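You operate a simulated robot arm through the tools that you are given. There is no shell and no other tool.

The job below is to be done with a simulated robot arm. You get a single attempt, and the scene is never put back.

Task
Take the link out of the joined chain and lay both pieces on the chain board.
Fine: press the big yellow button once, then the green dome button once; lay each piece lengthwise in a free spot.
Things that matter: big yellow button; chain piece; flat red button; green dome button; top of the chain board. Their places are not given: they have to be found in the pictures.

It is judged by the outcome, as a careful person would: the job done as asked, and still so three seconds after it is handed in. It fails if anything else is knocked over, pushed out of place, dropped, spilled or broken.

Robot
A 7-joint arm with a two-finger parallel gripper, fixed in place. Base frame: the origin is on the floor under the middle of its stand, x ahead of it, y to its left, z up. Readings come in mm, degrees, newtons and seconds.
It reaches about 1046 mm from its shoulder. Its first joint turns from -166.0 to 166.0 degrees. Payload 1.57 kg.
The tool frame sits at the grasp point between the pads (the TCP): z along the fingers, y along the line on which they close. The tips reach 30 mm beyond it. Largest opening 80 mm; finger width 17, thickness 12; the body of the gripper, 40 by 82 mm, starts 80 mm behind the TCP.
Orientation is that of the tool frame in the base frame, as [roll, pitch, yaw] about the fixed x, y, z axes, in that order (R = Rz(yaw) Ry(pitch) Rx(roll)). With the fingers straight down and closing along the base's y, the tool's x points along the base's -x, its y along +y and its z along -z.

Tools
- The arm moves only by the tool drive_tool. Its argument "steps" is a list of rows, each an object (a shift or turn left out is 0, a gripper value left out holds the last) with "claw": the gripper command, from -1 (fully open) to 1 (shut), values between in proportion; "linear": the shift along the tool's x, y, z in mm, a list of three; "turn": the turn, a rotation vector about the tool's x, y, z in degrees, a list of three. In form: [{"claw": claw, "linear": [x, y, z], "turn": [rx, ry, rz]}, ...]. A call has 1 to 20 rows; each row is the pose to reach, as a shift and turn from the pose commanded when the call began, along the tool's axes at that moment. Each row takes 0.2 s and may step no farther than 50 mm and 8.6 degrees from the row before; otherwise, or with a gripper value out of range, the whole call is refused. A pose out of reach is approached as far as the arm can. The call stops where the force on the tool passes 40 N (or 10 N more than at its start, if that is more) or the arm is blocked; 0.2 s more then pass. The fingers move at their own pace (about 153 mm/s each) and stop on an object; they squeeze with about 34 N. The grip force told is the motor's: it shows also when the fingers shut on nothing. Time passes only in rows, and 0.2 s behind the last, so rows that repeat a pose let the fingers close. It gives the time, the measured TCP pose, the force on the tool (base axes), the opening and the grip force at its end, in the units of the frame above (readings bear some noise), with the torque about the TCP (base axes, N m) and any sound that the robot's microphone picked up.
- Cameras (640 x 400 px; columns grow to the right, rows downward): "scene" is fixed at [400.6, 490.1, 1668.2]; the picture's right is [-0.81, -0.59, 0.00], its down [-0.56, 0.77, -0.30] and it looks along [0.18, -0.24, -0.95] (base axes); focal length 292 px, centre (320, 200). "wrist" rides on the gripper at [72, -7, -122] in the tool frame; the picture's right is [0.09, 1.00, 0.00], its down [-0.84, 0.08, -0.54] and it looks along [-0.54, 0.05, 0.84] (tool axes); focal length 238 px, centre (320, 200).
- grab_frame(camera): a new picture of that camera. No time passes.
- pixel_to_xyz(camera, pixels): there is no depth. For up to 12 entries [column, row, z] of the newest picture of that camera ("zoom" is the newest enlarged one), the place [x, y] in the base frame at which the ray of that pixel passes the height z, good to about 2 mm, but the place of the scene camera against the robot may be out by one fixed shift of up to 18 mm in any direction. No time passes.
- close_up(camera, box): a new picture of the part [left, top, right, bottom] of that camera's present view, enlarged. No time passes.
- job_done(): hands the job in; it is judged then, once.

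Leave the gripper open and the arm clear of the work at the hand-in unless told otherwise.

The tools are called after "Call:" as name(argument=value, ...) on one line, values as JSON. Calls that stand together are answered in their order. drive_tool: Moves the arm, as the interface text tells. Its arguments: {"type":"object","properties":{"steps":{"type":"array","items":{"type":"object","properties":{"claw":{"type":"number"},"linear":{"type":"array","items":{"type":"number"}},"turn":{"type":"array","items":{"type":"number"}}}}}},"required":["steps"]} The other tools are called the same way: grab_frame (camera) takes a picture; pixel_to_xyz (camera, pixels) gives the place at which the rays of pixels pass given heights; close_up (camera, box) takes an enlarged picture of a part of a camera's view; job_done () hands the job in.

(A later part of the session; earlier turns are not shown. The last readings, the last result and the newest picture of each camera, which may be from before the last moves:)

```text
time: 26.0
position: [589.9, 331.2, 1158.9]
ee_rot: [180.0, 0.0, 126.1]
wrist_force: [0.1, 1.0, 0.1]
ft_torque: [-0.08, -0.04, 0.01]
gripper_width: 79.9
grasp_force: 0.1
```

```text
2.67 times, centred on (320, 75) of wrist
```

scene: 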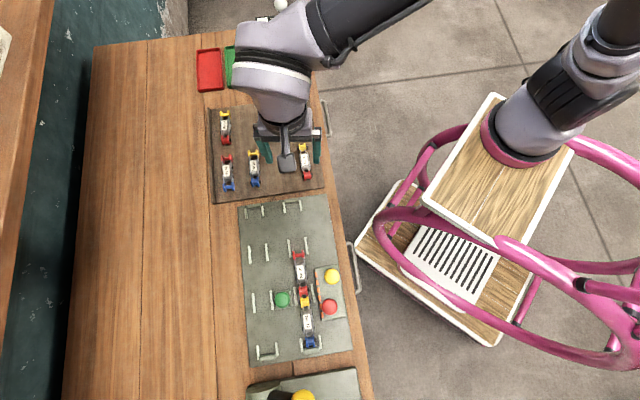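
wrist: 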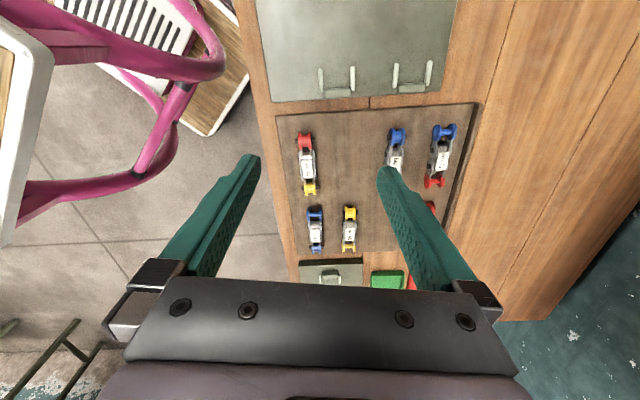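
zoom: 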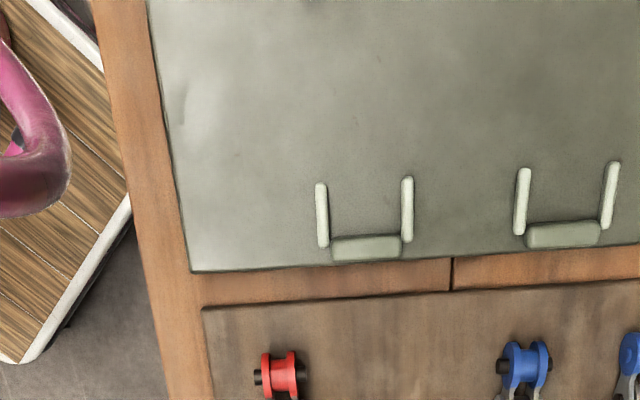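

The board shows two gaps: one between No 53 and No 31 (wrist ≈ (352,155), scene ≈ (279,165)) and one between No 64 and No 46 (scene ≈ (250,123)). I read positions here, then slide 100 mm on for a stereo pair.

Call:
pixel_to_xyz(camera="wrist", pixels=[[277, 116, 910], [277, 116, 930], [477, 103, 910], [477, 103, 930], [308, 161, 930], [397, 150, 930], [315, 230, 930], [349, 230, 930], [440, 155, 930], [304, 138, 930], [310, 189, 930]])

Call:
drive_tool(steps=[{"claw": -1, "linear": [-50, 0, 0]}, {"linear": [-100, 0, 0]}])

Call:
grab_frame(camera="wrist")

Call:
close_up(camera="wrist", box=[240, 0, 500, 163])

```text
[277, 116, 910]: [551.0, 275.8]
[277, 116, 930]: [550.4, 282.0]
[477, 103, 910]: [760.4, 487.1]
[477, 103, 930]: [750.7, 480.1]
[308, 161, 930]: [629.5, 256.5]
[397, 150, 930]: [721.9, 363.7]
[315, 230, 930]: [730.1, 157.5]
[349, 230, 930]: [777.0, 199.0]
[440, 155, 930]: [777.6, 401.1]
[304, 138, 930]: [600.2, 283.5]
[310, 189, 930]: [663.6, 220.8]
```

```text
time: 26.6
position: [647.5, 248.4, 1160.7]
ee_rot: [-179.9, 0.1, 126.1]
wrist_force: [0.1, 1.2, 0.7]
ft_torque: [-0.06, -0.05, 0.04]
gripper_width: 80.0
grasp_force: 0.1
```

```text
taken
```

wrist: 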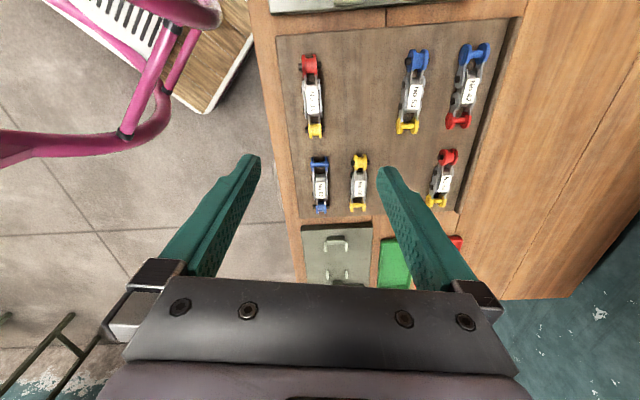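

```text
2.45 times, centred on (370, 82) of wrist
```

zoom: 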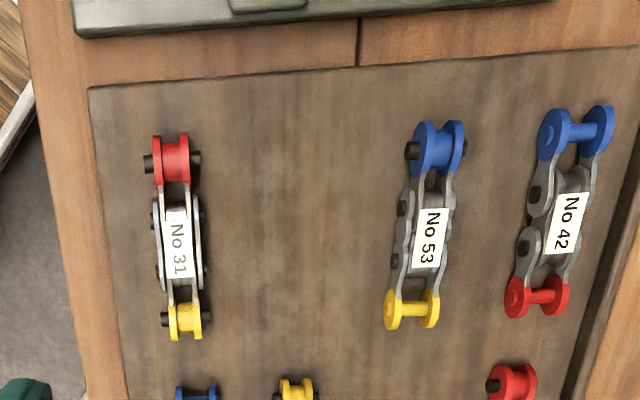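

Clear view of the board. I read the same features here to get the board height.

Call:
pixel_to_xyz(camera="zoom", pixels=[[90, 90, 910], [90, 90, 930], [171, 158, 930], [171, 158, 945], [178, 245, 930], [186, 320, 930], [438, 148, 930], [428, 240, 930], [411, 310, 930], [562, 222, 930]])

Call:
pixel_to_xyz(camera="wrist", pixels=[[320, 185, 930], [359, 182, 930], [319, 163, 930], [321, 207, 930], [360, 160, 930], [358, 207, 930], [448, 156, 930], [442, 183, 930], [436, 202, 930], [298, 219, 905], [460, 208, 905]])

```text
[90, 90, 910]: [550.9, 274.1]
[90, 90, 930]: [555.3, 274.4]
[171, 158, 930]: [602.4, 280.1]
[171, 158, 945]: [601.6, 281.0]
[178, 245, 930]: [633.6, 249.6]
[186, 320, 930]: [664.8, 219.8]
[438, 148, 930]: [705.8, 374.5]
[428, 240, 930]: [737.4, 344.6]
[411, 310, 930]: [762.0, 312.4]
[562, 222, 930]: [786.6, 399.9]
```

```text
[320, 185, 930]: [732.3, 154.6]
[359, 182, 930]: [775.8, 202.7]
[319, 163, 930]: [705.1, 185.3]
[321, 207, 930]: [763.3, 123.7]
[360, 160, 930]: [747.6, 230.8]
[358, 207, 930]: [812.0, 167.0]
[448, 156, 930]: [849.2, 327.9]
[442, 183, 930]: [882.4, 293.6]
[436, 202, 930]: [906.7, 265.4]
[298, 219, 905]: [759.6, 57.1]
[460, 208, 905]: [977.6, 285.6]
```

Board top is ≈ z 910; all pieces and edges lie at 45°. Free spots come out at about (684, 296) between No 31 and No 53, and about (829, 247) between No 46 and No 64. I go back over the chain at z 1100 and turn the tool 9° to line up with the 45° layout.

Call:
drive_tool(steps=[{"claw": -1, "linear": [45, -2, 0], "turn": [0, 0, -1]}, {"linear": [91, -3, 5], "turn": [0, 0, -2]}, {"linear": [137, -5, 10], "turn": [0, 0, -3]}, {"linear": [183, -7, 20], "turn": [0, 0, -4]}, {"linear": [229, -8, 30], "turn": [0, 0, -5.5]}, {"linear": [275, -10, 40], "turn": [0, 0, -7]}, {"linear": [321, -12, 50], "turn": [0, 0, -8]}, {"linear": [366.5, -13.4, 60], "turn": [0, 0, -8.9]}])

Call:
grab_frame(camera="wrist")

Call:
close_up(camera="wrist", box=[240, 40, 400, 140])

Call:
close_up(camera="wrist", box=[240, 120, 400, 220])

```text
time: 28.4
position: [422.9, 538.0, 1100.5]
ee_rot: [-180.0, 0.0, 134.8]
wrist_force: [0.7, -0.5, 0.3]
ft_torque: [0.02, 0.06, 0.03]
gripper_width: 79.9
grasp_force: 0.0
```

```text
taken
```

wrist: 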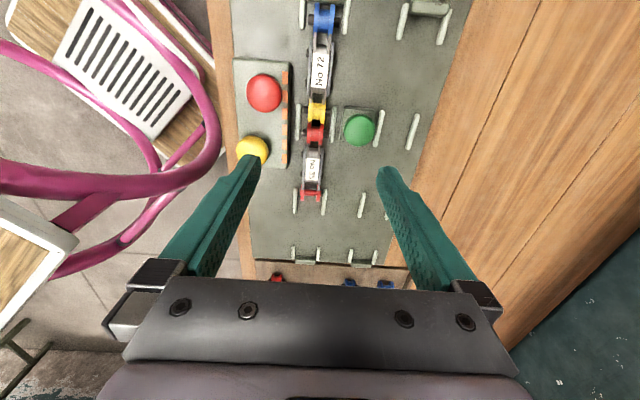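

```text
4.00 times, centred on (320, 90) of wrist
```

zoom: 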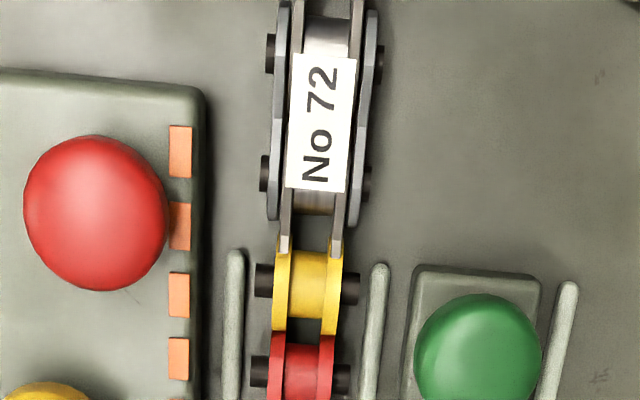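

```text
4.00 times, centred on (320, 170) of wrist
```

zoom: 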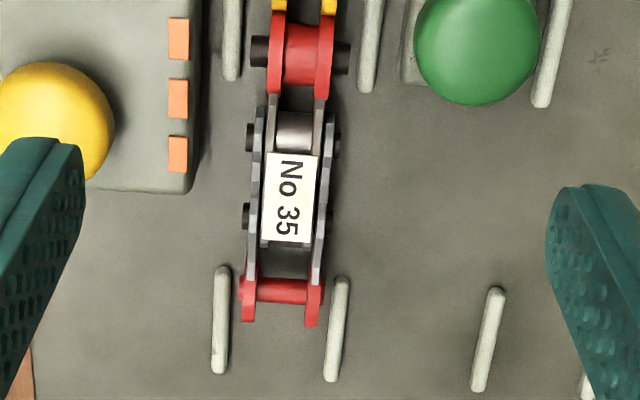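

I read positions of the No 35 features from this enlarged picture: label centre (290,198), upper red roller (300,55), lower red end (281,295), pins at (247,215)/(331,215), panel corner (193,190).

Call:
pixel_to_xyz(camera="zoom", pixels=[[290, 198, 935], [290, 198, 945], [300, 55, 935], [281, 292, 935], [247, 216, 932], [331, 216, 932], [250, 137, 932], [336, 137, 932], [194, 188, 945], [200, 100, 945], [221, 270, 925], [339, 280, 925]])

```text
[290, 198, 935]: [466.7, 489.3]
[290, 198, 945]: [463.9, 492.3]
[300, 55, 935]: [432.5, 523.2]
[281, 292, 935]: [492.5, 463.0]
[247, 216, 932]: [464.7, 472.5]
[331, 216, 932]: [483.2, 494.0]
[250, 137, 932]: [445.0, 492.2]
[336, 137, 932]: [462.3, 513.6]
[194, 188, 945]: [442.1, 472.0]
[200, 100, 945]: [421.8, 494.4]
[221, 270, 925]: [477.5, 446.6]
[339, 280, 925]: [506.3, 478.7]
```

In board-aligned coordinates No 35 is centred at about (463, 493) with its pins 28 mm apart, and the button panel's edge sits only about 15 mm from the pins. I'll need a narrow opening. I set the opening to about 32 mm, move over No 35 at z 1040 and look again.

Call:
drive_tool(steps=[{"claw": 0.2, "linear": [-30, -1.5, 0]}, {"linear": [-60.4, -3, 20]}, {"linear": [-60.4, -3, 60]}, {"linear": [-60.4, -3, 60]}])

Call:
grab_frame(camera="wrist")

Call:
close_up(camera="wrist", box=[240, 40, 400, 140])

Call:
close_up(camera="wrist", box=[240, 110, 400, 210])

```text
time: 29.4
position: [463.5, 494.0, 1039.4]
ee_rot: [180.0, 0.1, 134.9]
wrist_force: [0.4, -0.1, 0.8]
ft_torque: [-0.01, 0.04, -0.03]
gripper_width: 31.9
grasp_force: 0.1
```

```text
taken
```

wrist: 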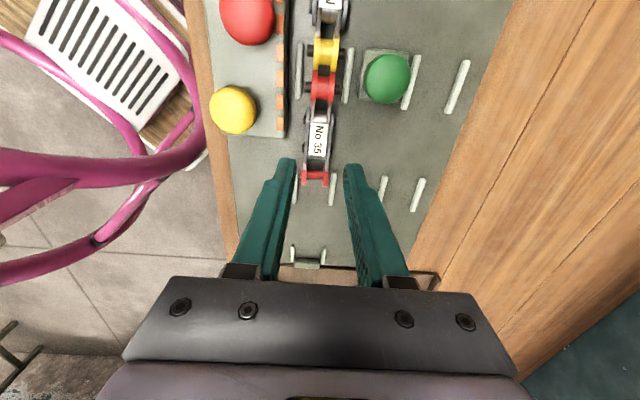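

```text
4.00 times, centred on (320, 90) of wrist
```

zoom: 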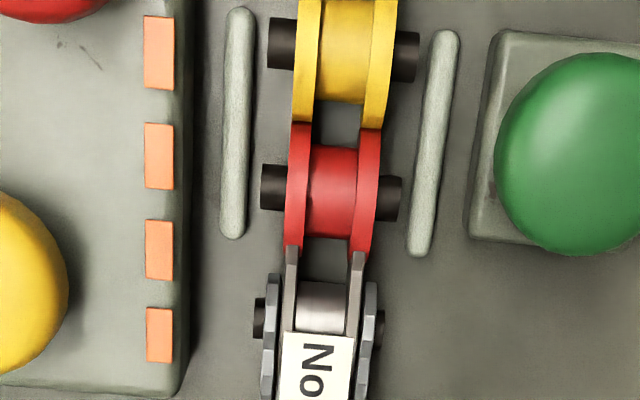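

```text
4.00 times, centred on (320, 160) of wrist
```

zoom: 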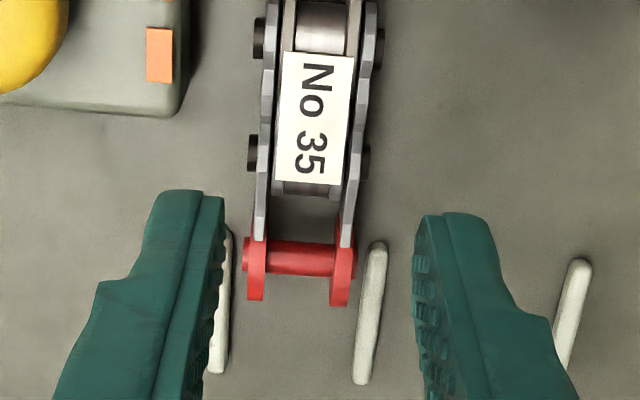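

Reading positions again from this closer picture.

Call:
pixel_to_xyz(camera="zoom", pixels=[[316, 118, 935], [316, 118, 945], [298, 258, 935], [253, 150, 932], [366, 160, 932], [252, 38, 932], [376, 45, 932], [183, 110, 935], [183, 110, 945], [183, 20, 945], [316, 50, 940], [316, 185, 940]])

```text
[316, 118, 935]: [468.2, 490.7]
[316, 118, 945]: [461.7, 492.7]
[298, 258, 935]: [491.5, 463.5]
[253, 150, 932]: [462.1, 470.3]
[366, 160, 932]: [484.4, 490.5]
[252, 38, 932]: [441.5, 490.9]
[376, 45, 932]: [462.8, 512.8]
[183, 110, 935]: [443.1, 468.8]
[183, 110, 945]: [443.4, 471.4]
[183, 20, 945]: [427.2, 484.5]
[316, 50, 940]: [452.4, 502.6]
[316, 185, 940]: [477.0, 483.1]
```

No 35: centre ≈ (464, 491.7), pins half-width ≈ 15, panel edge ≈ 29.5 mm from the centre line. I nudge to centre, set the opening near 31 mm, and come down until the tips are just above the piece (TCP z 988) to check by eye.

Call:
drive_tool(steps=[{"claw": 0.23, "linear": [-2, -1, 20]}, {"linear": [-2, -1, 40]}, {"linear": [-2, -1, 51]}, {"linear": [-2, -1, 51]}])

Call:
grab_frame(camera="wrist")

Call:
close_up(camera="wrist", box=[240, 80, 400, 180])

Call:
close_up(camera="wrist", box=[280, 140, 360, 190])

```text
time: 30.4
position: [464.0, 491.8, 988.0]
ee_rot: [-179.9, 0.0, 135.0]
wrist_force: [0.2, 0.6, -0.4]
ft_torque: [0.03, 0.0, 0.0]
gripper_width: 30.9
grasp_force: 0.1
```

```text
taken
```

wrist: 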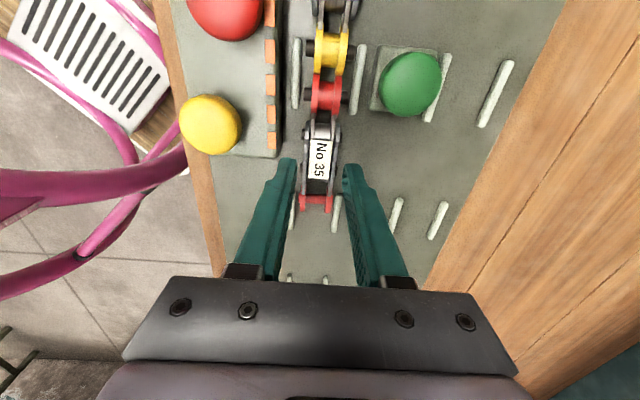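

```text
4.00 times, centred on (320, 130) of wrist
```

zoom: 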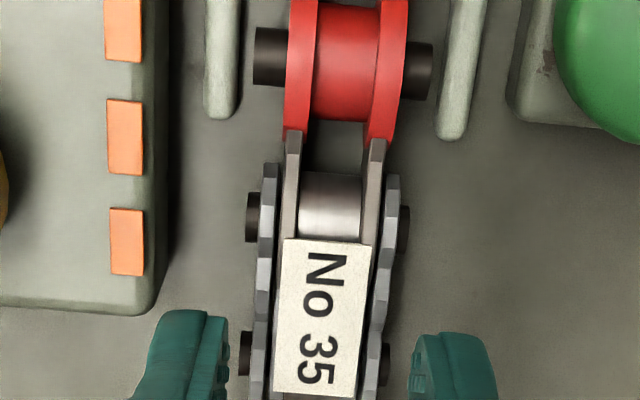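

```text
8.00 times, centred on (320, 165) of wrist
```

zoom: 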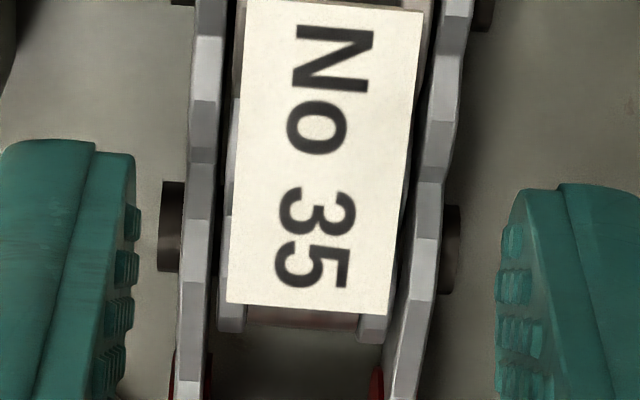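

The fingers straddle the piece evenly (piece axis matches the tool axis within a fraction of a degree); the panel edge is about 3 mm outside the left finger. I descend slowly with a 1 mm shift back, to TCP z 964, watching force.

Call:
drive_tool(steps=[{"claw": 0.23, "linear": [1, 0, 4]}, {"linear": [1, 0, 8]}, {"linear": [1, 0, 12]}, {"linear": [1, 0, 15]}, {"linear": [1, 0, 18]}, {"linear": [1, 0, 21]}, {"linear": [1, 0, 24]}])

Call:
close_up(camera="wrist", box=[240, 90, 400, 190])

```text
time: 32.0
position: [462.9, 491.9, 964.5]
ee_rot: [179.9, -0.1, 134.8]
wrist_force: [-0.7, 0.3, 0.1]
ft_torque: [-0.03, 0.02, 0.01]
gripper_width: 30.7
grasp_force: 0.0
```

```text
4.00 times, centred on (320, 140) of wrist
```

zoom: 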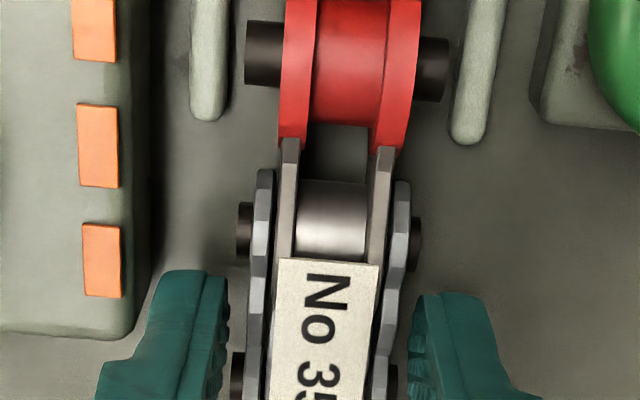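

No contact; fingers sit between the two pins on both sides. I go 7 mm lower.

Call:
drive_tool(steps=[{"claw": 0.23, "linear": [0, 0, 2]}, {"linear": [0, 0, 4]}, {"linear": [0, 0, 5.5]}, {"linear": [0, 0, 7]}])

Call:
close_up(camera="wrist", box=[240, 90, 400, 190])

```text
time: 33.0
position: [463.5, 492.4, 957.7]
ee_rot: [180.0, 0.1, 134.8]
wrist_force: [-1.3, 0.9, 0.3]
ft_torque: [-0.02, -0.01, -0.04]
gripper_width: 30.7
grasp_force: 0.0
```

```text
4.00 times, centred on (320, 140) of wrist
```

zoom: 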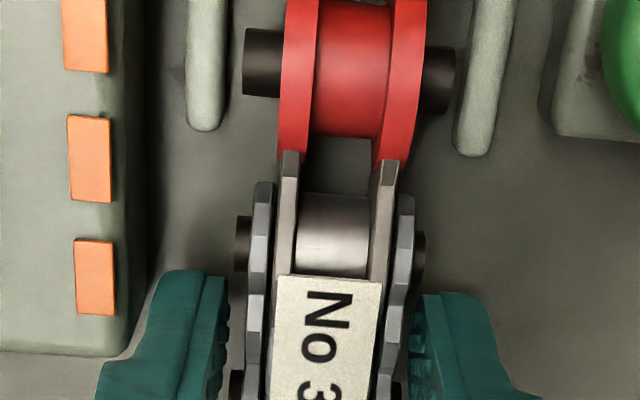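

Tips at z ≈ 928, about 15 mm of overlap with the side plates. I close the gripper here and hold.

Call:
drive_tool(steps=[{"claw": 0.35, "linear": [0, 0, 0]}, {"claw": 0.5, "linear": [0, 0, 0]}, {"claw": 1, "linear": [0, 0, 0]}, {"claw": 1, "linear": [0, 0, 0]}, {"claw": 1, "linear": [0, 0, 0]}])

Call:
close_up(camera="wrist", box=[240, 90, 400, 190])

```text
time: 34.2
position: [463.1, 493.0, 957.4]
ee_rot: [-179.9, 0.0, 134.9]
wrist_force: [0.0, 0.2, 1.2]
ft_torque: [0.01, 0.02, 0.02]
gripper_width: 29.5
grasp_force: 33.9
```

```text
4.00 times, centred on (320, 140) of wrist
```

zoom: 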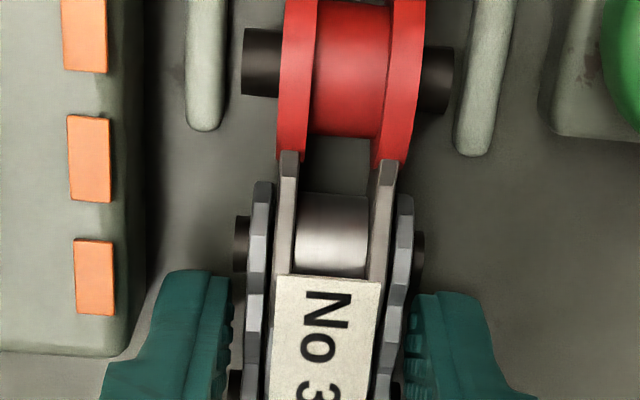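

Gripped at 29.5 mm with 34 N. I lift slowly 15 mm and check that only No 35 comes up.

Call:
drive_tool(steps=[{"claw": 1, "linear": [0, 0, -3]}, {"linear": [0, 0, -7]}, {"linear": [0, 0, -11]}, {"linear": [0, 0, -16]}])

Call:
grab_frame(camera="wrist")

Call:
close_up(camera="wrist", box=[240, 60, 400, 160])

```text
time: 35.2
position: [463.3, 492.2, 974.1]
ee_rot: [-180.0, 0.0, 134.8]
wrist_force: [-0.7, -0.1, -3.0]
ft_torque: [0.0, -0.02, 0.02]
gripper_width: 29.5
grasp_force: 34.4
```

```text
taken
```

wrist: 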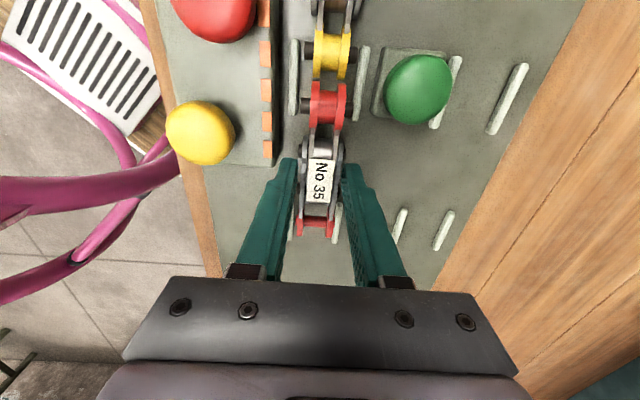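

```text
4.00 times, centred on (320, 110) of wrist
```

zoom: 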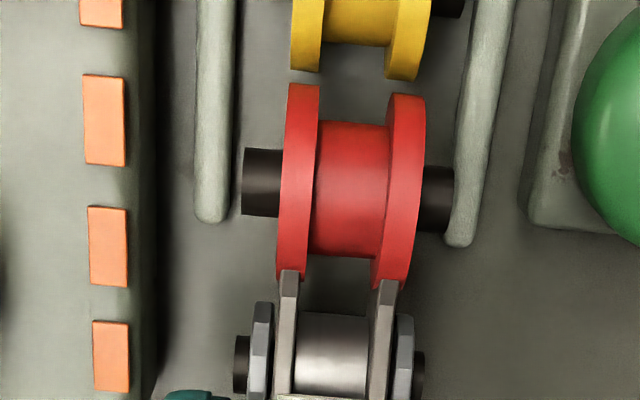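

No 35 lifted cleanly (about 3 N), No 72 stayed. I raise to z 1040 and carry it along to above the free spot between No 31 and No 53.

Call:
drive_tool(steps=[{"claw": 1, "linear": [0, 0, -30]}, {"linear": [0, 0, -66]}, {"linear": [-40, 2, -66]}, {"linear": [-85, 5, -66]}, {"linear": [-130, 8, -66]}, {"linear": [-175, 11, -66]}, {"linear": [-220, 13, -66]}, {"linear": [-260, 16, -66]}, {"linear": [-295, 17.4, -66]}, {"linear": [-295, 17.4, -66]}])

Call:
grab_frame(camera="wrist")

Call:
close_up(camera="wrist", box=[200, 40, 440, 190])

Call:
close_up(camera="scene", box=[195, 95, 335, 210])

```text
time: 37.4
position: [683.7, 295.0, 1039.5]
ee_rot: [180.0, 0.0, 134.9]
wrist_force: [-0.5, -0.1, -1.4]
ft_torque: [0.01, -0.01, 0.02]
gripper_width: 29.8
grasp_force: 33.8
```

```text
taken
```

wrist: 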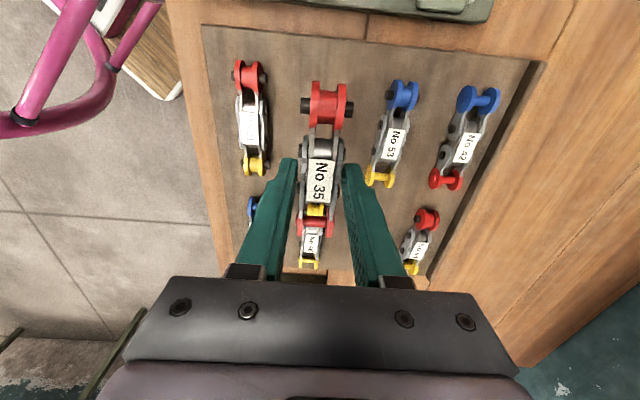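

```text
2.67 times, centred on (320, 115) of wrist
```

zoom: 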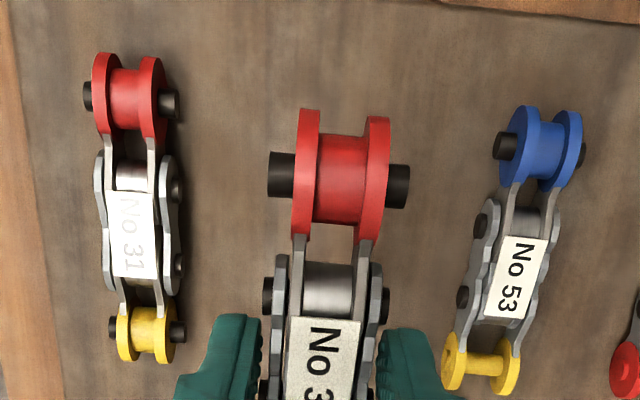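

```text
3.48 times, centred on (265, 152) of scene
```

zoom: 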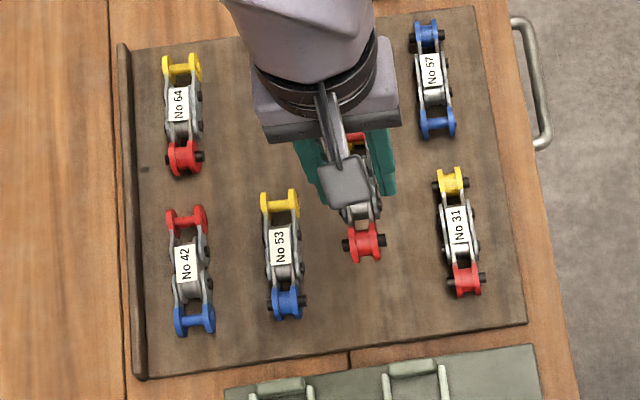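

I check the neighbours from here: No 31 rollers at zoom (130,95)/(148,335), No 53 at (543,148)/(480,365), and No 46's near end.

Call:
pixel_to_xyz(camera="zoom", pixels=[[130, 95, 926], [148, 335, 926], [543, 148, 926], [480, 365, 926], [132, 235, 930], [515, 278, 930], [185, 190, 924], [463, 295, 924]])

Call:
pixel_to_xyz(camera="wrist", pixels=[[316, 210, 926], [309, 263, 926], [254, 205, 926], [426, 218, 926], [412, 267, 926], [202, 25, 910]])

```text
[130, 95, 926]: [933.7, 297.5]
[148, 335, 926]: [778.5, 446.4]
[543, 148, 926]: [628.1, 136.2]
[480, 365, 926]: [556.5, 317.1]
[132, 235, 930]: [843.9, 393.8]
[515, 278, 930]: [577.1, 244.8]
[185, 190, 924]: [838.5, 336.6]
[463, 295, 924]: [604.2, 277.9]
```

```text
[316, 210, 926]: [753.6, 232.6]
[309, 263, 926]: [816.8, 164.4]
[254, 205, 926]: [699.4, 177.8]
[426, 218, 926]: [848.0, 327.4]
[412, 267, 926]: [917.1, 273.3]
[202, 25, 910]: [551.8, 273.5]
```

The zoom reading used the scene picture; I repeat with wrist pixel coordinates.

Call:
pixel_to_xyz(camera="wrist", pixels=[[248.8, 75.6, 926], [255.5, 165.6, 926], [403.6, 95.5, 926], [380, 176.9, 926], [249.5, 128.1, 930], [393.1, 144.2, 930]])

```text
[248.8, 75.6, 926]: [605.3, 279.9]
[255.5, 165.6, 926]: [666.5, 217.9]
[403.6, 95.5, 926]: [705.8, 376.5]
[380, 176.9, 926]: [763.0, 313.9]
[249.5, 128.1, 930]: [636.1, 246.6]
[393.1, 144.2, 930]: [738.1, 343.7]
```

The spot's centre is at about (685, 297), 69 mm from each neighbour. I shift 2 mm and lower to TCP z 962 (piece still above the board), then continue finely.

Call:
drive_tool(steps=[{"claw": 1, "linear": [0, 2, 25]}, {"linear": [0, 2, 50]}, {"linear": [0, 2, 68]}, {"linear": [0, 2, 78]}])

Call:
grab_frame(camera="wrist")

Call:
close_up(camera="wrist", box=[200, 40, 440, 190])

```text
time: 38.4
position: [685.5, 294.8, 961.5]
ee_rot: [180.0, -0.1, 135.0]
wrist_force: [0.2, -0.1, -2.0]
ft_torque: [0.0, 0.0, -0.01]
gripper_width: 29.5
grasp_force: 33.8
```

```text
taken
```

wrist: 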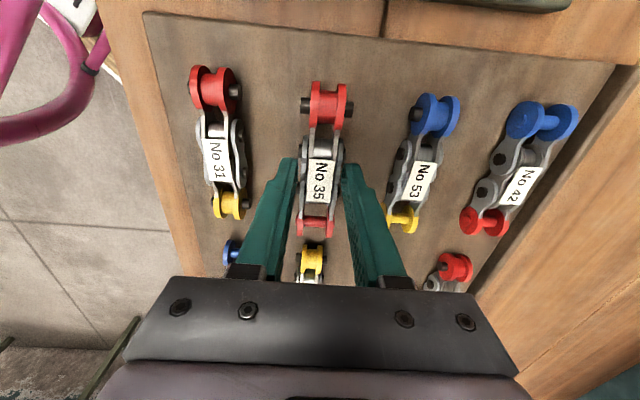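

```text
2.67 times, centred on (320, 115) of wrist
```

zoom: 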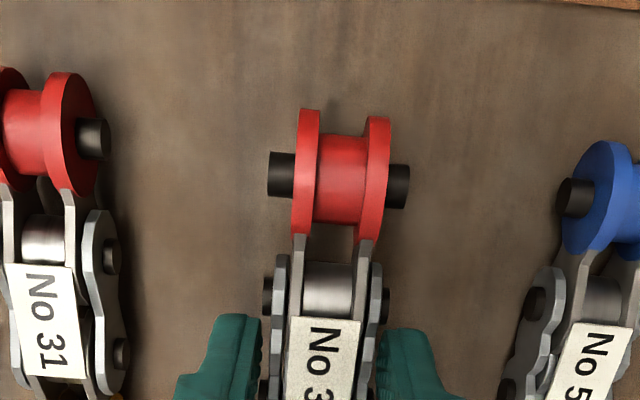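

The piece hangs parallel between No 31 and No 53. I continue down in 1.5 mm rows until the force turns upward.

Call:
drive_tool(steps=[{"claw": 1, "linear": [0, 0, 2]}, {"linear": [0, 0, 4]}, {"linear": [0, 0, 6]}, {"linear": [0, 0, 7.5]}, {"linear": [0, 0, 9]}])

```text
time: 39.6
position: [684.7, 296.3, 952.2]
ee_rot: [-179.9, 0.0, 134.9]
wrist_force: [-0.5, -0.3, -2.0]
ft_torque: [-0.01, 0.03, 0.01]
gripper_width: 29.5
grasp_force: 34.4
```

No contact yet (−2 N is the weight). Going lower in 1 mm rows.

Call:
drive_tool(steps=[{"claw": 1, "linear": [0, 0, 1]}, {"linear": [0, 0, 2]}, {"linear": [0, 0, 3]}, {"linear": [0, 0, 4]}])

```text
time: 40.6
position: [684.5, 295.8, 948.5]
ee_rot: [-180.0, -0.1, 135.0]
wrist_force: [-0.4, 0.3, -1.8]
ft_torque: [-0.01, -0.01, 0.01]
gripper_width: 29.5
grasp_force: 33.6
```

Still hanging. I continue 1 mm at a time.

Call:
drive_tool(steps=[{"claw": 1, "linear": [0, 0, 1]}, {"linear": [0, 0, 2]}, {"linear": [0, 0, 3]}])

```text
time: 41.4
position: [684.7, 296.4, 946.1]
ee_rot: [180.0, 0.1, 134.9]
wrist_force: [-0.8, 0.1, 1.8]
ft_torque: [-0.11, 0.0, -0.01]
gripper_width: 29.8
grasp_force: 33.8
```

The force turned to +1.8 N, so the piece is touching the board. I take 0.7 mm more to be sure it rests, then look.

Call:
drive_tool(steps=[{"claw": 1, "linear": [0, 0, 0.4]}, {"linear": [0, 0, 0.8]}, {"linear": [0, 0, 0.8]}])

Call:
close_up(camera="wrist", box=[200, 40, 440, 190])

```text
time: 42.2
position: [684.0, 296.3, 945.1]
ee_rot: [179.8, 0.0, 134.9]
wrist_force: [-2.9, -2.8, 15.8]
ft_torque: [-0.01, 0.25, -0.04]
gripper_width: 29.4
grasp_force: 34.0
```

```text
2.67 times, centred on (320, 115) of wrist
```

zoom: 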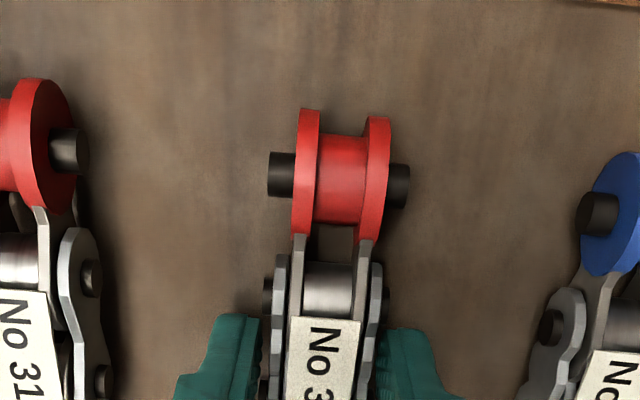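

Now 15.8 N: it rests firmly. I ease up 0.6 mm and open the fingers gently to about 42 mm (outer faces stay ~20 mm clear of the neighbours).

Call:
drive_tool(steps=[{"claw": 1, "linear": [0, 0, -0.6]}, {"claw": 0.2, "linear": [0, 0, -0.6]}, {"claw": 0.1, "linear": [0, 0, -0.6]}, {"claw": -0.05, "linear": [0, 0, -0.6]}, {"claw": -0.05, "linear": [0, 0, -0.6]}])

Call:
close_up(camera="wrist", box=[200, 40, 440, 190])

```text
time: 43.4
position: [685.8, 295.5, 945.5]
ee_rot: [179.9, 0.0, 134.8]
wrist_force: [-0.1, 1.2, -0.2]
ft_torque: [0.04, 0.01, 0.0]
gripper_width: 41.9
grasp_force: 0.1
```

```text
2.67 times, centred on (320, 115) of wrist
```

zoom: 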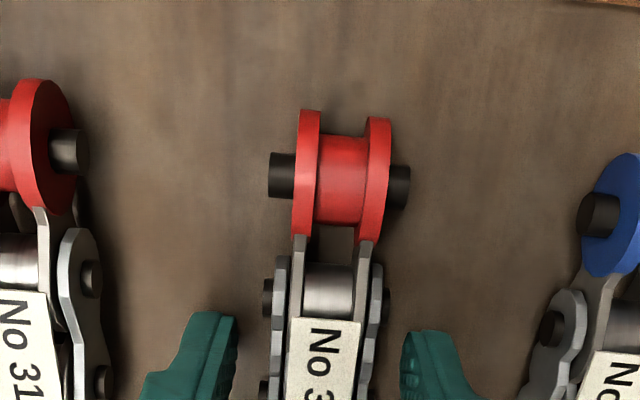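

Released, piece stayed. I lift straight up to z 1060 and look at the board.

Call:
drive_tool(steps=[{"claw": -0.05, "linear": [0, 0, -10]}, {"linear": [0, 0, -35]}, {"linear": [0, 0, -75]}, {"linear": [0, 0, -115]}])

Call:
grab_frame(camera="wrist")

Call:
close_up(camera="scene", box=[195, 95, 335, 210])

```text
time: 44.4
position: [686.1, 296.7, 1060.2]
ee_rot: [-179.8, 0.0, 134.9]
wrist_force: [0.4, 0.5, -0.6]
ft_torque: [-0.03, 0.02, -0.01]
gripper_width: 42.1
grasp_force: 0.0
```

```text
taken
```

wrist: 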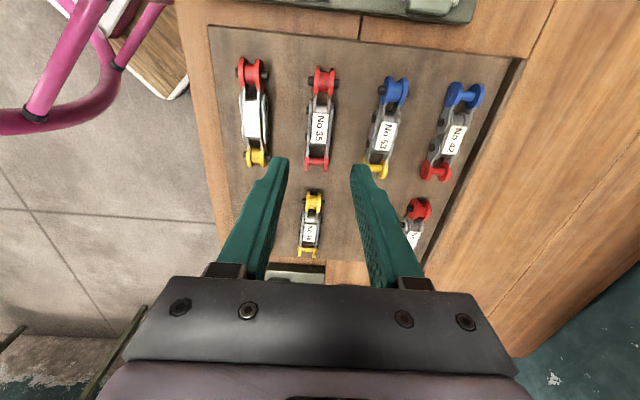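

```text
3.48 times, centred on (265, 152) of scene
```

zoom: 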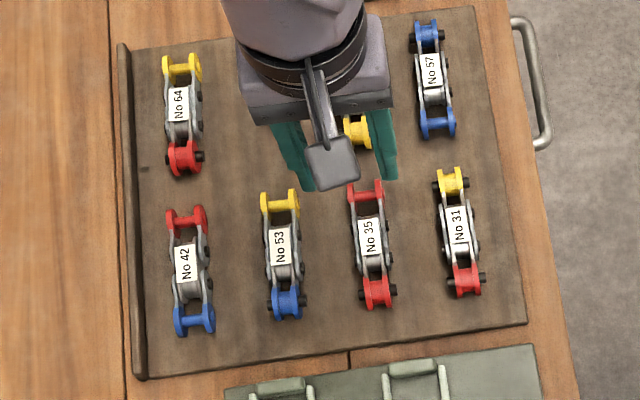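

No 35 lies neatly between No 53 and No 31. Next, No 72: I travel back at z 1060 to above it (about (387, 568)), with the opening set at 31 mm.

Call:
drive_tool(steps=[{"claw": 0.23, "linear": [40, -2, -10]}, {"linear": [85, -4, -15]}, {"linear": [130, -7, -15]}, {"linear": [175, -9, -15]}, {"linear": [220, -11, -15]}, {"linear": [265, -13, -15]}, {"linear": [310, -16, -15]}, {"linear": [355, -18, -10]}, {"linear": [400, -20.5, 0]}, {"linear": [403, -20.5, 0]}])

Call:
grab_frame(camera="wrist")

Call:
close_up(camera="scene", box=[230, 270, 400, 400])

Call:
close_up(camera="wrist", box=[240, 80, 400, 180])

```text
time: 46.6
position: [384.6, 566.9, 1060.0]
ee_rot: [180.0, -0.1, 134.9]
wrist_force: [0.0, -0.2, 0.0]
ft_torque: [0.0, 0.02, 0.0]
gripper_width: 31.0
grasp_force: 0.0
```

```text
taken
```

wrist: 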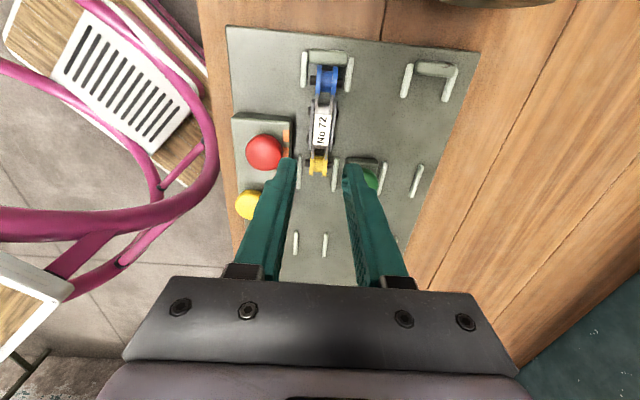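

```text
3.08 times, centred on (315, 335) of scene
```

zoom: 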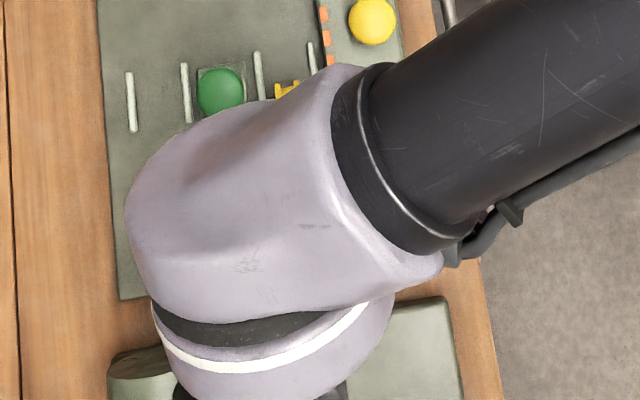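

```text
4.00 times, centred on (320, 130) of wrist
```

zoom: 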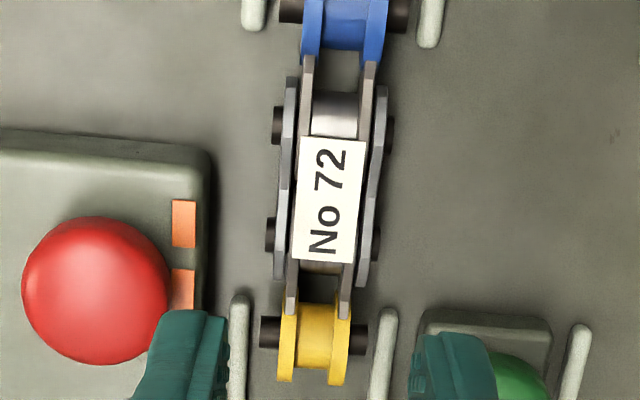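

I see No 72 well. At the very top right of the wrist picture (440–560, 0–8) something of the press lever peeks in; I enlarge that to judge clearance, since my wrist camera will come close to the lever on the way down.

Call:
close_up(camera="wrist", box=[380, 0, 600, 60])

Call:
grab_frame(camera="scene")

Call:
pixel_to_xyz(camera="wrist", pixels=[[320, 130, 940], [319, 166, 933], [326, 80, 933], [296, 113, 940], [306, 110, 932], [337, 110, 932], [306, 137, 932], [333, 137, 932], [292, 128, 940], [480, 50, 921], [227, 27, 921]])

```text
2.91 times, centred on (490, 30) of wrist
```

zoom: 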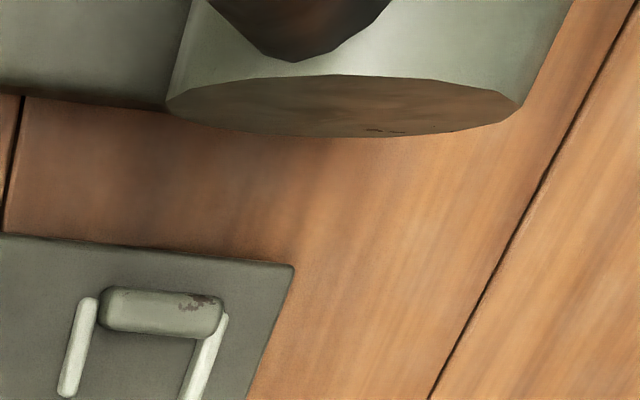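

```text
taken
```

scene: 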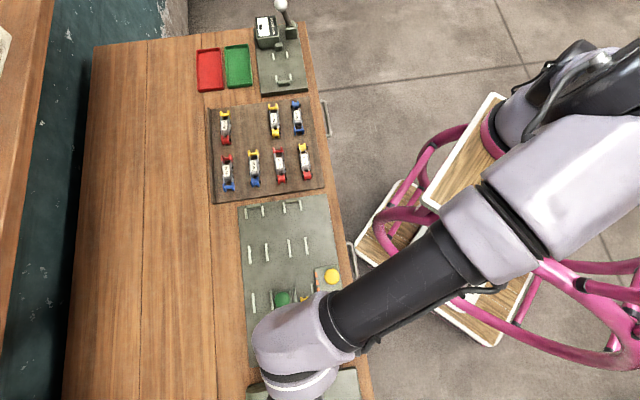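

```text
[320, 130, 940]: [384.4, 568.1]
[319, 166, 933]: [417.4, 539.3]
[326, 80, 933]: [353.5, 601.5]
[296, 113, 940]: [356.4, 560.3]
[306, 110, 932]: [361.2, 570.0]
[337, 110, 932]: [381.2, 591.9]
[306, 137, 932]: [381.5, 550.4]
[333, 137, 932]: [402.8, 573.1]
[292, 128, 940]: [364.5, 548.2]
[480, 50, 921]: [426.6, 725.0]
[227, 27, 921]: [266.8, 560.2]
```

The lever boss and knob are more than ~15 mm clear of where my wrist camera will be. No 72's mid-point is about 3 mm further along tool +x and 1.2 mm along +y. I shift and come down to TCP z 988 to check the fit.

Call:
drive_tool(steps=[{"claw": 0.22, "linear": [3, 1.3, 20]}, {"linear": [3, 1.3, 45]}, {"linear": [3, 1.3, 65]}, {"linear": [3, 1.3, 72]}, {"linear": [3, 1.3, 72]}])

Call:
grab_frame(camera="wrist")

Call:
close_up(camera="wrist", box=[240, 80, 400, 180])

Call:
close_up(camera="wrist", box=[280, 135, 360, 185])

```text
time: 47.8
position: [385.3, 569.7, 989.0]
ee_rot: [-180.0, 0.0, 134.9]
wrist_force: [-0.1, -0.4, 0.0]
ft_torque: [-0.01, -0.02, -0.05]
gripper_width: 31.2
grasp_force: 0.0
```

```text
taken
```

wrist: 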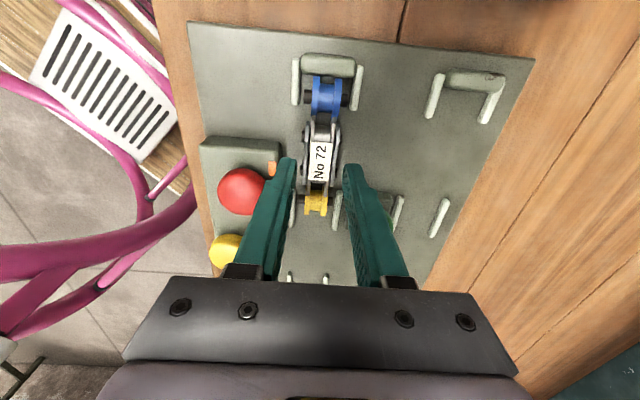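

```text
4.00 times, centred on (320, 130) of wrist
```

zoom: 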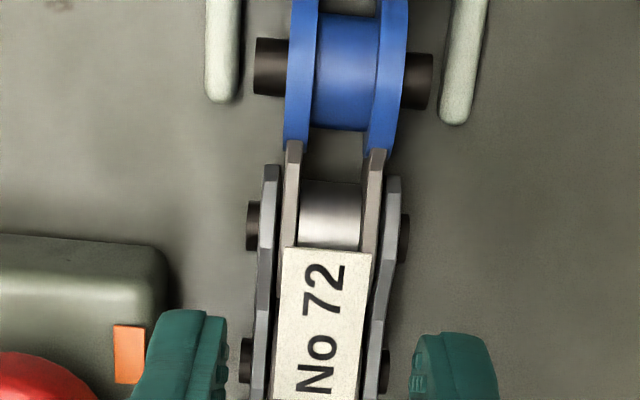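

```text
8.00 times, centred on (320, 160) of wrist
```

zoom: 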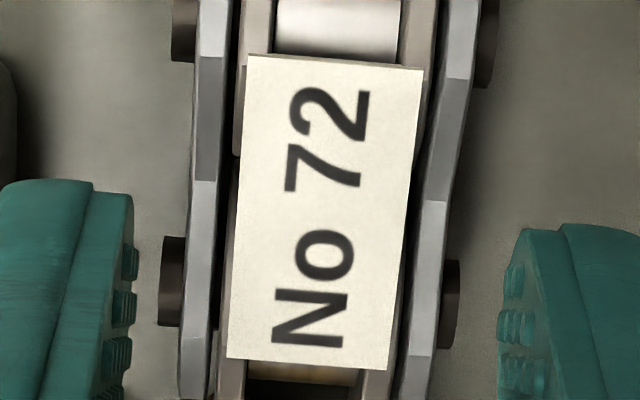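

Same even fit as with No 35, panel edge ~3 mm outside the left finger. I descend slowly to TCP z 964.

Call:
drive_tool(steps=[{"claw": 0.22, "linear": [0.5, 0, 4]}, {"linear": [0.5, 0, 8]}, {"linear": [0.5, 0, 12]}, {"linear": [0.5, 0, 15]}, {"linear": [0.5, 0, 18]}, {"linear": [0.5, 0, 21]}, {"linear": [0.5, 0, 24.5]}])

Call:
close_up(camera="wrist", box=[240, 90, 400, 190])

```text
time: 49.4
position: [384.6, 571.1, 965.0]
ee_rot: [180.0, 0.0, 134.9]
wrist_force: [-0.4, -0.1, -0.2]
ft_torque: [0.01, 0.02, -0.02]
gripper_width: 31.1
grasp_force: 0.1
```

```text
4.00 times, centred on (320, 140) of wrist
```

zoom: 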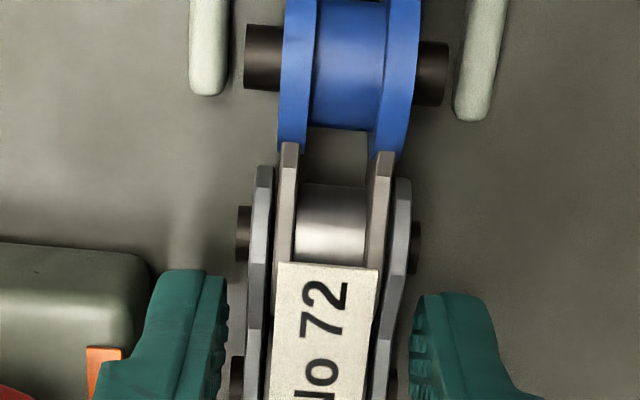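

No contact; fit still even. I go down the last 7 mm.

Call:
drive_tool(steps=[{"claw": 0.22, "linear": [0, 0, 2]}, {"linear": [0, 0, 4]}, {"linear": [0, 0, 5.5]}, {"linear": [0, 0, 7]}])

Call:
close_up(camera="wrist", box=[240, 90, 400, 190])

```text
time: 50.4
position: [384.6, 571.4, 957.7]
ee_rot: [180.0, 0.0, 134.9]
wrist_force: [-0.5, 0.1, 0.2]
ft_torque: [0.04, -0.03, 0.0]
gripper_width: 31.0
grasp_force: 0.0
```

```text
4.00 times, centred on (320, 140) of wrist
```

zoom: 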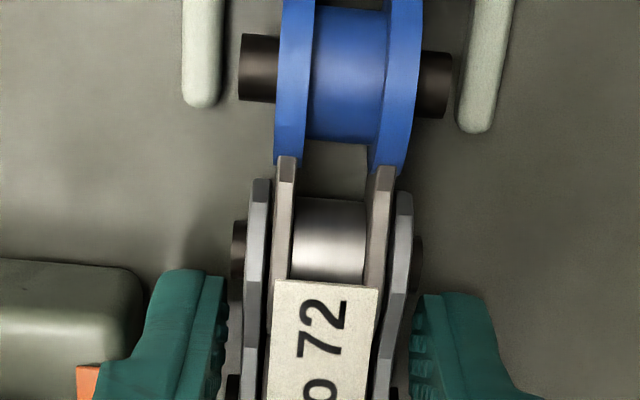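

At grasp height without contact. I close the gripper and hold.

Call:
drive_tool(steps=[{"claw": 0.35, "linear": [0, 0, 0]}, {"claw": 0.5, "linear": [0, 0, 0]}, {"claw": 1, "linear": [0, 0, 0]}, {"claw": 1, "linear": [0, 0, 0]}, {"claw": 1, "linear": [0, 0, 0]}])

Call:
close_up(camera="wrist", box=[240, 90, 400, 190])

```text
time: 51.6
position: [383.3, 570.6, 957.3]
ee_rot: [179.9, 0.1, 134.8]
wrist_force: [-1.1, 0.3, 0.6]
ft_torque: [0.09, 0.08, 0.03]
gripper_width: 29.4
grasp_force: 34.0
```

```text
4.00 times, centred on (320, 140) of wrist
```

zoom: 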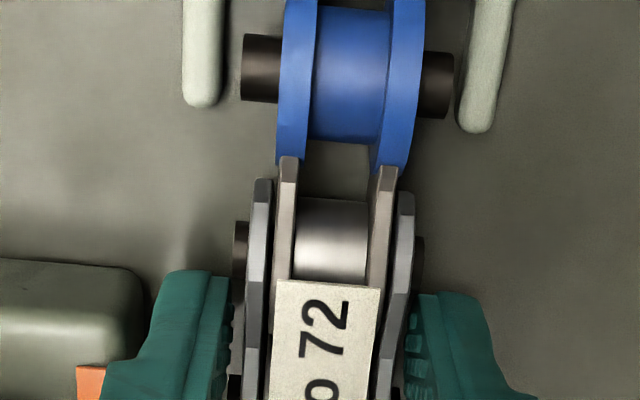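

Gripped at 29.4 mm, 34 N. I lift slowly straight up and check.

Call:
drive_tool(steps=[{"claw": 1, "linear": [0, 0, -3]}, {"linear": [0, 0, -7]}, {"linear": [0, 0, -12]}, {"linear": [0, 0, -25]}, {"linear": [0, 0, -45]}, {"linear": [0, 0, -70]}, {"linear": [0, 0, -70]}])

Call:
grab_frame(camera="wrist")

```text
time: 53.2
position: [385.4, 571.0, 1027.9]
ee_rot: [180.0, 0.0, 135.0]
wrist_force: [0.6, 0.2, -2.6]
ft_torque: [0.0, 0.0, 0.0]
gripper_width: 29.4
grasp_force: 33.9
```

```text
taken
```

wrist: 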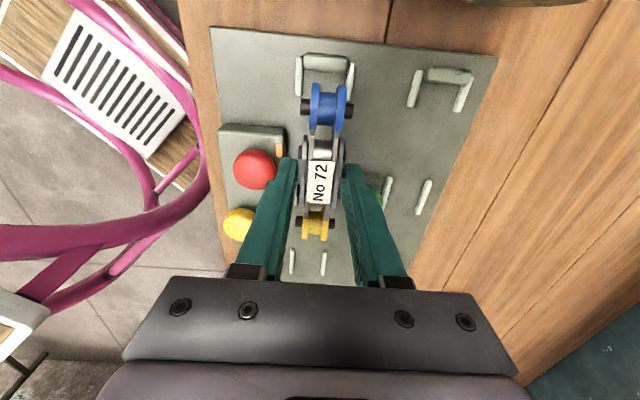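

No 72 is held well. I carry it at z 1028 toward the far free spot between No 64 and No 46 (about (829, 247)).

Call:
drive_tool(steps=[{"claw": 1, "linear": [-40, 6, -4]}, {"linear": [-86, 13, -6]}, {"linear": [-132, 20, -6]}, {"linear": [-178, 27, -6]}, {"linear": [-224, 35, -6]}, {"linear": [-270, 42, -6]}, {"linear": [-316, 49, -6]}, {"linear": [-362, 56, -6]}, {"linear": [-408, 64, -6]}, {"linear": [-454, 71, -6]}, {"linear": [-500, 78, -6]}, {"linear": [-543, 84.7, -6]}, {"linear": [-543, 84.7, -6]}])

Call:
grab_frame(camera="wrist")

Call:
close_up(camera="scene", box=[195, 95, 335, 210])

Call:
close_up(camera="wrist", box=[200, 40, 440, 190])

```text
time: 56.0
position: [826.7, 246.2, 1031.6]
ee_rot: [180.0, 0.1, 134.9]
wrist_force: [0.2, -0.2, -2.9]
ft_torque: [0.01, -0.01, 0.01]
gripper_width: 29.5
grasp_force: 34.6
```

```text
taken
```

wrist: 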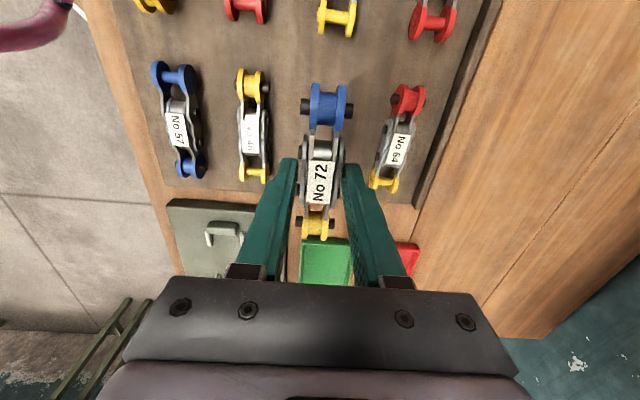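

```text
3.48 times, centred on (265, 152) of scene
```

zoom: 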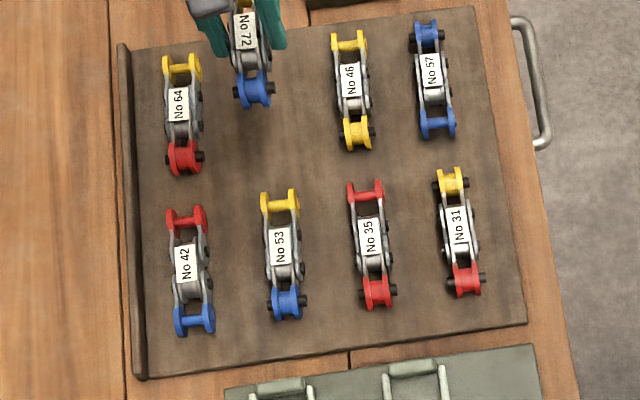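

```text
2.67 times, centred on (320, 115) of wrist
```

zoom: 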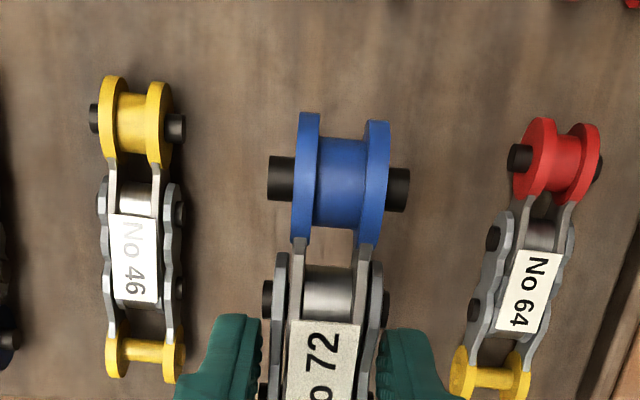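

No 72 hangs between No 46 and No 64. I read the neighbours' ends from this enlarged wrist picture to centre it.

Call:
pixel_to_xyz(camera="zoom", pixels=[[138, 122, 926], [146, 355, 926], [556, 160, 926], [490, 375, 926], [133, 270, 930], [520, 292, 930]])

Call:
pixel_to_xyz(camera="wrist", pixels=[[335, 30, 918], [247, 15, 918], [168, 185, 910], [412, 205, 910]])

```text
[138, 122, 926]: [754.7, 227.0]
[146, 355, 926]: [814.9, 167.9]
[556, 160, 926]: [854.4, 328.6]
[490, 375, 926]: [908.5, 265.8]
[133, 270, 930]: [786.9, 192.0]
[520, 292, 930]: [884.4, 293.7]
```

```text
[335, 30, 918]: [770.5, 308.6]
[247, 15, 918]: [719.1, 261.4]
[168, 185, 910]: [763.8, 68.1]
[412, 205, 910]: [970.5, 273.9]
```

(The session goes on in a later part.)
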